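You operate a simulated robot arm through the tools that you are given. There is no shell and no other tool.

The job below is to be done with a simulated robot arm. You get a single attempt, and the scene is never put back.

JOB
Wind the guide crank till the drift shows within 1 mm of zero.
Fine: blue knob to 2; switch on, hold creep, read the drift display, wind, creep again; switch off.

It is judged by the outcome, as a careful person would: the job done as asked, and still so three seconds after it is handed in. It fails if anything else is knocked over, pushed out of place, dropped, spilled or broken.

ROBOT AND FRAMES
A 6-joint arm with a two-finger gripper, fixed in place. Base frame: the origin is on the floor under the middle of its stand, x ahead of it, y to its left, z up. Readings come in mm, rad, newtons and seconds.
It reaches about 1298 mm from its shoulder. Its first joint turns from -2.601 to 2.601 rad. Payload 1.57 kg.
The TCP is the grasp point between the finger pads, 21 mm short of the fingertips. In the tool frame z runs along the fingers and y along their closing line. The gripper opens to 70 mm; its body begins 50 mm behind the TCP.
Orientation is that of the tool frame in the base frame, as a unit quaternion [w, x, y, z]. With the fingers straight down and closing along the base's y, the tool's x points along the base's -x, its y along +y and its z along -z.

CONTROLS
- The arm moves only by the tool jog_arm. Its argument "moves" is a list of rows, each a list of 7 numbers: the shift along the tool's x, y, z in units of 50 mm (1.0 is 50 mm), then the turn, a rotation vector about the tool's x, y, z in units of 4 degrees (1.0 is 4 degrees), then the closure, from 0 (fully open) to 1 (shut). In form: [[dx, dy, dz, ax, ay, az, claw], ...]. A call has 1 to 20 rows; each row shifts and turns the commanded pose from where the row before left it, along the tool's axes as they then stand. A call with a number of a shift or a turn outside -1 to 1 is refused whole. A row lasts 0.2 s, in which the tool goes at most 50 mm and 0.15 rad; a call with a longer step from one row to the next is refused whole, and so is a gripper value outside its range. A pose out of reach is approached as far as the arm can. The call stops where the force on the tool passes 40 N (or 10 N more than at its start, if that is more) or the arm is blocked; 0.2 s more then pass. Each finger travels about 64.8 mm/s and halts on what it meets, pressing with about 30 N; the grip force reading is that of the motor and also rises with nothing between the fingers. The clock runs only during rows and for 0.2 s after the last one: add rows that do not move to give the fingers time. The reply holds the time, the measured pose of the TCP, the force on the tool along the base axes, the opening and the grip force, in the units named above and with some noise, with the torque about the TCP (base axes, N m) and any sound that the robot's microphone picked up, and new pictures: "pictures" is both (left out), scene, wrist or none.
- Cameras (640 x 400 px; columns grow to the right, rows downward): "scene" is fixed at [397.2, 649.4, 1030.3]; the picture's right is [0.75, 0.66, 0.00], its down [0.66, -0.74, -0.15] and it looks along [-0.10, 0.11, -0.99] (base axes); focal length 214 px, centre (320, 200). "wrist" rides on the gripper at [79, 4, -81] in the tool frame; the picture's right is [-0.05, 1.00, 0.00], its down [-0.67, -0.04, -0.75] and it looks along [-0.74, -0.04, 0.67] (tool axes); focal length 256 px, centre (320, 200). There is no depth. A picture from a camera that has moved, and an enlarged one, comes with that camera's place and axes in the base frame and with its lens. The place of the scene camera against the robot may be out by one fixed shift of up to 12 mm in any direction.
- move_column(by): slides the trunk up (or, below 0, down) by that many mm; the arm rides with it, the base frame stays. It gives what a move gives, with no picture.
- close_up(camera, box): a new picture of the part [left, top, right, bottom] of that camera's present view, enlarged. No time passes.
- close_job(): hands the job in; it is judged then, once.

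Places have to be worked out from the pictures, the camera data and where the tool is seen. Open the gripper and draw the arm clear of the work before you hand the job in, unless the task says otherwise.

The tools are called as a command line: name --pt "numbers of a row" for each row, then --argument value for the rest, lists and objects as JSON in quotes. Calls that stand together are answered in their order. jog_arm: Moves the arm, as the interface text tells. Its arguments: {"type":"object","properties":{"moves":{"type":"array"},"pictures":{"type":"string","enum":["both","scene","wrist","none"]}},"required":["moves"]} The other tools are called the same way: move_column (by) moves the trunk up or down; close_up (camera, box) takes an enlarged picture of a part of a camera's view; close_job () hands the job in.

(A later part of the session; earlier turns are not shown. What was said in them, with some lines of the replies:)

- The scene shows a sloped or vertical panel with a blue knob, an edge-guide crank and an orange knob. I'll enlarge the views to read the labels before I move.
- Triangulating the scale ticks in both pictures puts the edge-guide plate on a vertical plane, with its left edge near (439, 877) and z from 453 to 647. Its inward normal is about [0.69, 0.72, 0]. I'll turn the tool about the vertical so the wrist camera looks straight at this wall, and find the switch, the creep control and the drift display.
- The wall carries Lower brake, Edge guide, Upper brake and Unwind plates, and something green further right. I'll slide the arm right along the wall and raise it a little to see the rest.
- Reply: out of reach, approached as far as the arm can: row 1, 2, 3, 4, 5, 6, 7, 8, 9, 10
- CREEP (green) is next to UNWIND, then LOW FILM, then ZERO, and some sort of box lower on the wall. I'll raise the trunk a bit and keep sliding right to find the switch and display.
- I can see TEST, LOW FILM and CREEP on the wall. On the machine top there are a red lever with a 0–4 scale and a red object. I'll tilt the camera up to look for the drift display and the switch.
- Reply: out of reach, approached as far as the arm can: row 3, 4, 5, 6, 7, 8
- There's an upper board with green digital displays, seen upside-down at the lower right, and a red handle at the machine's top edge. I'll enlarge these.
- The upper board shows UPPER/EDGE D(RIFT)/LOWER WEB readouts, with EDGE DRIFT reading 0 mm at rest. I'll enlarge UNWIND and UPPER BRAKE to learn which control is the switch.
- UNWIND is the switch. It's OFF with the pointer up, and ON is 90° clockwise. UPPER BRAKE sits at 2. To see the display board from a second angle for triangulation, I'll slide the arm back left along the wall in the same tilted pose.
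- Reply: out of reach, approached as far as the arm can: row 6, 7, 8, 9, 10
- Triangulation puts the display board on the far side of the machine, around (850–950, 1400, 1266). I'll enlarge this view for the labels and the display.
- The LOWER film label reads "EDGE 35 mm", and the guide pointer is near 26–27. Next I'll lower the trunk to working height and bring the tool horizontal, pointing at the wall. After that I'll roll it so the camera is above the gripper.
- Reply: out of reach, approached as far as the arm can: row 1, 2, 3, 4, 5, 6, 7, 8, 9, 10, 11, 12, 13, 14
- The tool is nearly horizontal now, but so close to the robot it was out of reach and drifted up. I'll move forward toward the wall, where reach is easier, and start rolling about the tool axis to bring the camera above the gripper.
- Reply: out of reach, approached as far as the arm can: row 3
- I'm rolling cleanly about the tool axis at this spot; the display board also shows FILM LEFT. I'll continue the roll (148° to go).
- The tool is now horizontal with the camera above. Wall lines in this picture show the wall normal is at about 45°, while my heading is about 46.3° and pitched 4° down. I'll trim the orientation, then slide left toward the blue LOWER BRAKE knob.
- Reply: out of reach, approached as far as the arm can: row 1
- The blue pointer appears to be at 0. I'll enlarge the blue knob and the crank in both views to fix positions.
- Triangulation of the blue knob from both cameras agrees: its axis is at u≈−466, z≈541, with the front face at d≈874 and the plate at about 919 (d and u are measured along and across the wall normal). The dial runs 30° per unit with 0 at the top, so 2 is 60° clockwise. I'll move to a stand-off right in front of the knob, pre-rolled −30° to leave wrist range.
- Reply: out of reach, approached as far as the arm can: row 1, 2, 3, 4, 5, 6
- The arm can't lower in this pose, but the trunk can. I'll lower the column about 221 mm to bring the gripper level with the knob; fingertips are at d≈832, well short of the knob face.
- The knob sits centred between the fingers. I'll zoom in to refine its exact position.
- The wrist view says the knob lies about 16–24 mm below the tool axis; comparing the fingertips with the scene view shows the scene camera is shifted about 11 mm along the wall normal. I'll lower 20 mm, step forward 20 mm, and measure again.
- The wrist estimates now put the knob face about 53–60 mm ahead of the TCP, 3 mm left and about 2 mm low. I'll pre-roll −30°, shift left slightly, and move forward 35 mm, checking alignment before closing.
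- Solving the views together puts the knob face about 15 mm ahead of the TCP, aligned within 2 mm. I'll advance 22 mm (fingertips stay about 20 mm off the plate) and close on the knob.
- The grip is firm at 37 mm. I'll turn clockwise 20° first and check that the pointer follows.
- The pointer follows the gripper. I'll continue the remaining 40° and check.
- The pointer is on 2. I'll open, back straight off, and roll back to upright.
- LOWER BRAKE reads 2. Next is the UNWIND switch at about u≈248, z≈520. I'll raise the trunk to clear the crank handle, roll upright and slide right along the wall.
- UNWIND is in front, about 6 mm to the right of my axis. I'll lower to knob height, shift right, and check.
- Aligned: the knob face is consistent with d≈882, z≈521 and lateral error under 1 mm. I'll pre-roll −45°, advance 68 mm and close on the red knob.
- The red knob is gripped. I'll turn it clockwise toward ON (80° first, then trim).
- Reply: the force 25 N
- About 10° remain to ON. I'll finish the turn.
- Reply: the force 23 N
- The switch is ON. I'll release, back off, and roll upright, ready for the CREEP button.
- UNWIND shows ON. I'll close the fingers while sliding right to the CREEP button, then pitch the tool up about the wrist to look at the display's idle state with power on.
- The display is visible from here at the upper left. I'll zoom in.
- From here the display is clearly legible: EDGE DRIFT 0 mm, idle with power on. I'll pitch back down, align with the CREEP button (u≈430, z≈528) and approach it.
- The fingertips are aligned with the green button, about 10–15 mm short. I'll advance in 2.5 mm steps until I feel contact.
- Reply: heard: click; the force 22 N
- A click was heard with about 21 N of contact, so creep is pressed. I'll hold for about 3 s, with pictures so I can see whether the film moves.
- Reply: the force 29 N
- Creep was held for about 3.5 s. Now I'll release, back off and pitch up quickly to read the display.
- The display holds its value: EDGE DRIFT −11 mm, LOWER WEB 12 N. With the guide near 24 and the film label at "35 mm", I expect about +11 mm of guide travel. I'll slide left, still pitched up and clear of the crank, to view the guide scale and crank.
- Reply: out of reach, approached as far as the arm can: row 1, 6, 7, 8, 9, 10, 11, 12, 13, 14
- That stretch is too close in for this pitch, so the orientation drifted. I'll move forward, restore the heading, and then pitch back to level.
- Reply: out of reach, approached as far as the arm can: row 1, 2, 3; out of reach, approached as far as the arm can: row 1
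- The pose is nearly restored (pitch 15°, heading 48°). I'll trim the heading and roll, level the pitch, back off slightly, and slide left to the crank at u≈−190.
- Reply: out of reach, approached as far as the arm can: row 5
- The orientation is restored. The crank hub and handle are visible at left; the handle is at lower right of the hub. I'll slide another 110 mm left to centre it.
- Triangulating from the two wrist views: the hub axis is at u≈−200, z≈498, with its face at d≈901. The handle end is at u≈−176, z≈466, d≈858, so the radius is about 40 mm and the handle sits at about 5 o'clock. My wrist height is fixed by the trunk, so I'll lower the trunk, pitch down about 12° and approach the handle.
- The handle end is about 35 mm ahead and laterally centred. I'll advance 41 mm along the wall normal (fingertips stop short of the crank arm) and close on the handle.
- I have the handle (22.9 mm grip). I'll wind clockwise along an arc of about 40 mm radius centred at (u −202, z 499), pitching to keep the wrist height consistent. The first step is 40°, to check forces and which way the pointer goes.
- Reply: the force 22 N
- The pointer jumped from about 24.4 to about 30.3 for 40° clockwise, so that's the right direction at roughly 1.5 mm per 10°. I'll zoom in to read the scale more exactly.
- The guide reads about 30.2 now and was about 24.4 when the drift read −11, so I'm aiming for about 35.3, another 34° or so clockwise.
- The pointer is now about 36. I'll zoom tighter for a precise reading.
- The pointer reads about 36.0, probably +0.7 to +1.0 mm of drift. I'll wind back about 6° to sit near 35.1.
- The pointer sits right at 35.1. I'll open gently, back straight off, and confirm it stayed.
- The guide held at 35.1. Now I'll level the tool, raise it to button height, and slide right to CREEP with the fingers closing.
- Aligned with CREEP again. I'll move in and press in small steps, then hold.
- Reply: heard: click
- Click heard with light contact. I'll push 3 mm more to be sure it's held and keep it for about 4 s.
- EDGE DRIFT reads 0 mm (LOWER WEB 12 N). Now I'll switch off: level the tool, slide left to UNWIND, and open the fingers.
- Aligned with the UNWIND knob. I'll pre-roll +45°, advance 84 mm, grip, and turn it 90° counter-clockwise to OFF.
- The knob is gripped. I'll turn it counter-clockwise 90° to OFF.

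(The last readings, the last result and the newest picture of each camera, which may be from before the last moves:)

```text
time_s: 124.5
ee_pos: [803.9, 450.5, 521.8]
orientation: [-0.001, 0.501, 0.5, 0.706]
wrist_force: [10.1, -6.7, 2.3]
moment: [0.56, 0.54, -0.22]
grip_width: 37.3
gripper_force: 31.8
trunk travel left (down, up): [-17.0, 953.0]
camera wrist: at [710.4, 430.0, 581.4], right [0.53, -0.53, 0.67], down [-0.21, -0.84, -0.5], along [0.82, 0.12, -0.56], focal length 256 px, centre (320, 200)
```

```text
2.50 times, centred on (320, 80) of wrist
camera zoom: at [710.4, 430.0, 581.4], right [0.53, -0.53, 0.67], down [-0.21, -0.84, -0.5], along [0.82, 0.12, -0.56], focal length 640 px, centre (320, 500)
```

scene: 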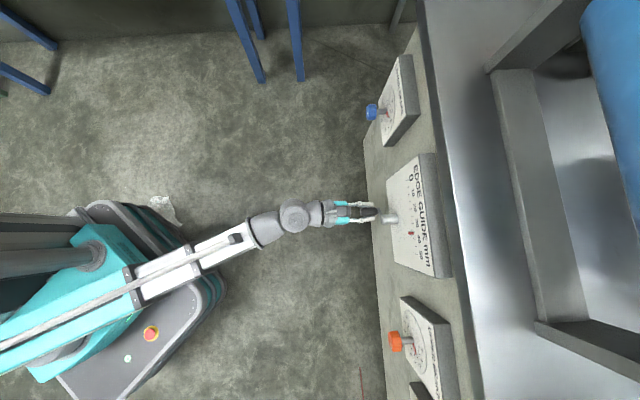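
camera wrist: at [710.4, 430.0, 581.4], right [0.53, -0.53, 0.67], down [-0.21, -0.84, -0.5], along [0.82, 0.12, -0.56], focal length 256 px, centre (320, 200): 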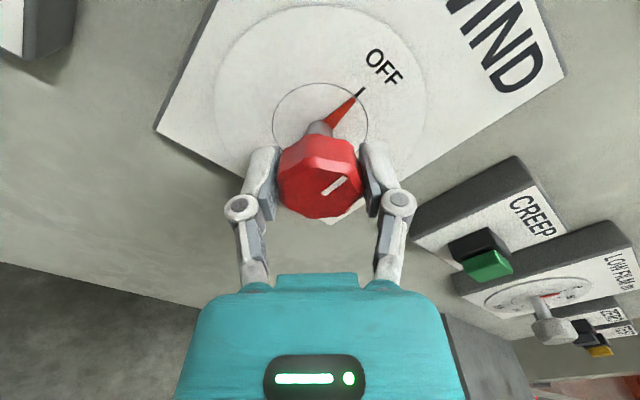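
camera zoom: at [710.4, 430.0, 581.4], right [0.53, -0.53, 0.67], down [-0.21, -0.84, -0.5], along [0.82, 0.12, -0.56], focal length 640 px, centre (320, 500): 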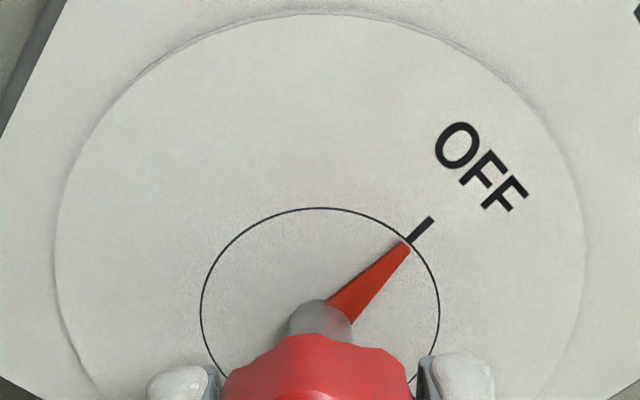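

The switch is OFF. I'll release, back off, and roll upright.

jog_arm --pt "0 0 0 0 0 0 0.3" --pt "0 0 0 0 0 0 0" --pt "0 0 0 0 0 0 0" --pt "0 0 -0.7 0 0 0 0" --pt "0 0 -0.8 0 0 0 0" --pt "0 0 -0.3 0 0 0 0" --pt "0 0 0 0 0 0.9375 0" --pt "0 0 0 0 0 0.9375 0" --pt "0 0 0 0 0 0.9375 0" --pt "0 0 0 0 0 0.9375 0" --pt "0 0 0 0 0 0.9375 0" --pt "0 0 0 0 0 0.9375 0" --pt "0 0 0 0 0 0.9375 0" --pt "0 0 0 0 0 0.9375 0" --pt "0 0 0 0 0 0.9375 0" --pt "0 0 0 0 0 0.9375 0" --pt "0 0 0 0 0 0.9375 0" --pt "0 0 0 0 0 0.9375 0" --pictures "both"

close_up --camera "scene" --box '[400, 195, 430, 245]'

close_up --camera "scene" --box '[355, 50, 435, 150]'

```text
time_s: 128.3
ee_pos: [739.8, 387.0, 521.6]
orientation: [-0.272, 0.654, 0.271, 0.652]
wrist_force: [-0.6, -0.6, 0.3]
moment: [-0.03, -0.02, -0.02]
grip_width: 69.7
gripper_force: 0.0
trunk travel left (down, up): [-17.0, 953.0]
camera wrist: at [686.9, 325.7, 601.6], right [0.71, -0.71, -0.05], down [-0.55, -0.5, -0.67], along [0.44, 0.5, -0.74], focal length 256 px, centre (320, 200)
```

scene: 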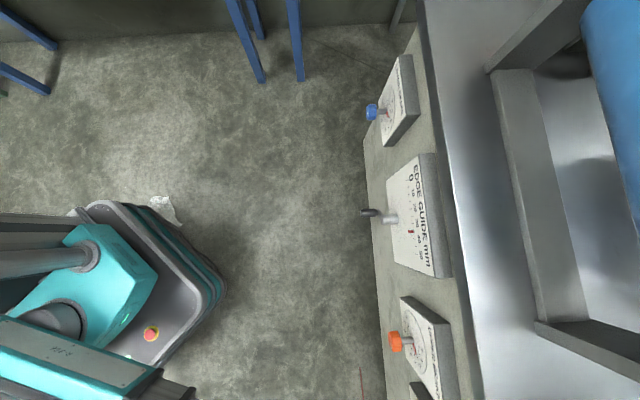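
wrist: 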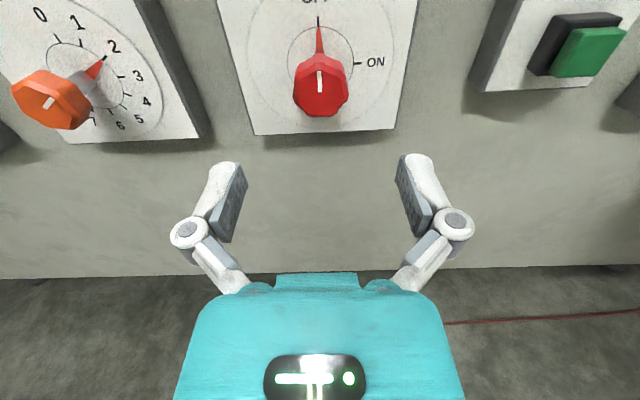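

```text
8.00 times, centred on (415, 220) of scene
camera zoom: at [397.2, 649.4, 1030.3], right [0.75, 0.66, 0.0], down [0.66, -0.74, -0.15], along [-0.1, 0.11, -0.99], focal length 1716 px, centre (-440, 40)
```

zoom: 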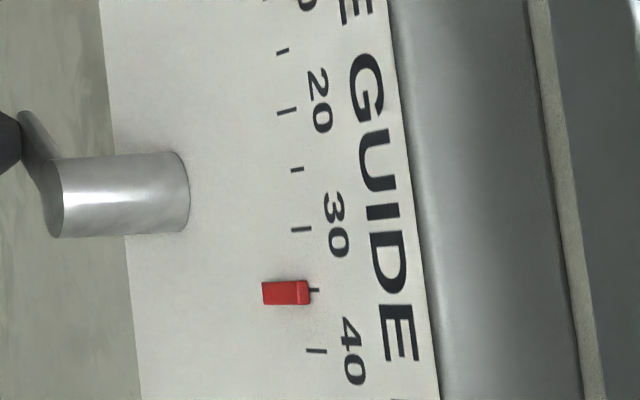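

```text
4.00 times, centred on (395, 100) of scene
camera zoom: at [397.2, 649.4, 1030.3], right [0.75, 0.66, 0.0], down [0.66, -0.74, -0.15], along [-0.1, 0.11, -0.99], focal length 858 px, centre (20, 600)
```

zoom: 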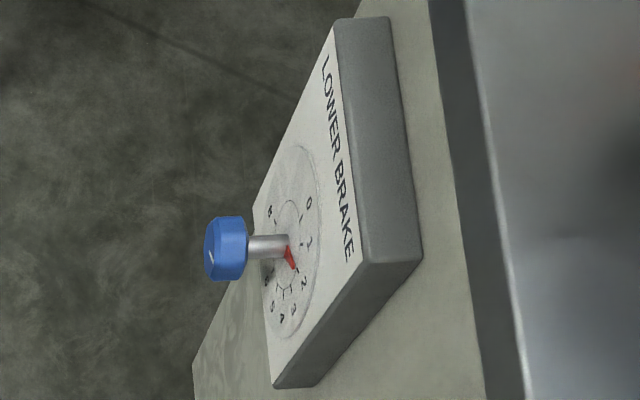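

Blue is at 2, UNWIND is OFF and the guide is at 35. I'll check the display one last time from a clear stand-off position.

jog_arm --pt "0 0.91 0 0 0 0 0" --pt "0 0.91 0 0 0 0 0" --pt "0 0.91 0 0 0 0 0" --pt "0 0.91 0 0 0 0 0" --pt "0.2565 0 -0.009 0 1 0 0" --pt "0.2565 0 -0.009 0 1 0 0" --pt "0.2565 0 -0.009 0 1 0 0" --pt "0.2565 0 -0.009 0 1 0 0" --pt "0.2565 0 -0.009 0 1 0 0" --pt "0.2565 0 -0.009 0 1 0 0" --pt "0.2565 0 -0.009 0 1 0 0" --pt "0.2565 0 -0.009 0 1 0 0" --pt "0.2565 0 -0.009 0 1 0 0" --pt "0.2565 0 -0.009 0 1 0 0" --pt "0.2565 0 -0.009 0 1 0 0" --pictures "wrist"

close_up --camera "wrist" --box '[60, 0, 220, 60]'

```text
time_s: 131.5
ee_pos: [831.9, 223.4, 651.1]
orientation: [-0.352, 0.361, 0.15, 0.85]
wrist_force: [-0.8, -0.2, 0.2]
moment: [-0.02, -0.04, 0.02]
grip_width: 70.1
gripper_force: 0.1
trunk travel left (down, up): [-17.0, 953.0]
camera wrist: at [756.0, 138.5, 652.3], right [0.73, -0.68, -0.04], down [-0.08, -0.03, -1.0], along [0.68, 0.73, -0.07], focal length 256 px, centre (320, 200)
```

wrist: 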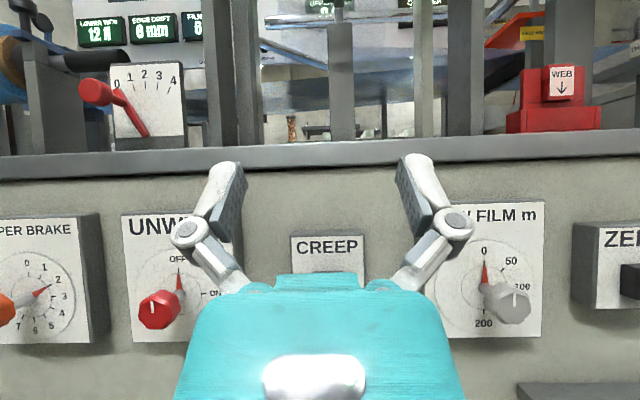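

```text
4.00 times, centred on (140, 30) of wrist
camera zoom: at [756.0, 138.5, 652.3], right [0.73, -0.68, -0.04], down [-0.08, -0.03, -1.0], along [0.68, 0.73, -0.07], focal length 1024 px, centre (1040, 880)
```

zoom: 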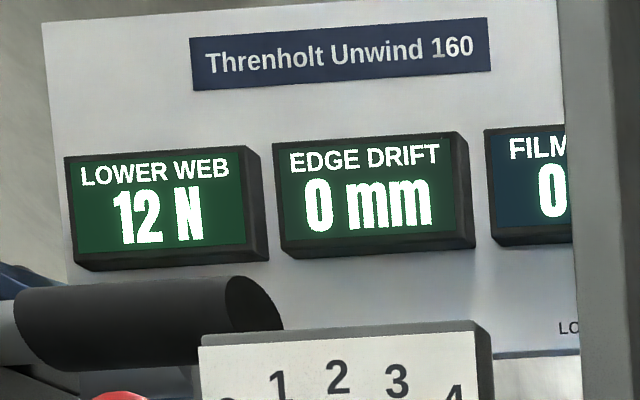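

The display still shows EDGE DRIFT 0 mm, UNWIND is OFF and LOWER BRAKE is at 2. The gripper is open and clear of the work, so I'm handing the job in.

close_job

```text
The job is handed in.
```

The edge drift now reads 0 mm, down from −11 mm. That is after winding the guide crank from about 24 to 35 on its scale and running creep again.

- **Blue knob (LOWER BRAKE):** set to 2.
- **Switch (UNWIND):** turned on for the work, then back to OFF.
- **Drift reading:** the display can't be seen while creep is held, so I read it just after letting go each time. It keeps its last value, and it still showed 0 mm after switch-off.
- **Leaving the work:** the gripper is open and clear, and I saw nothing else knocked or moved.
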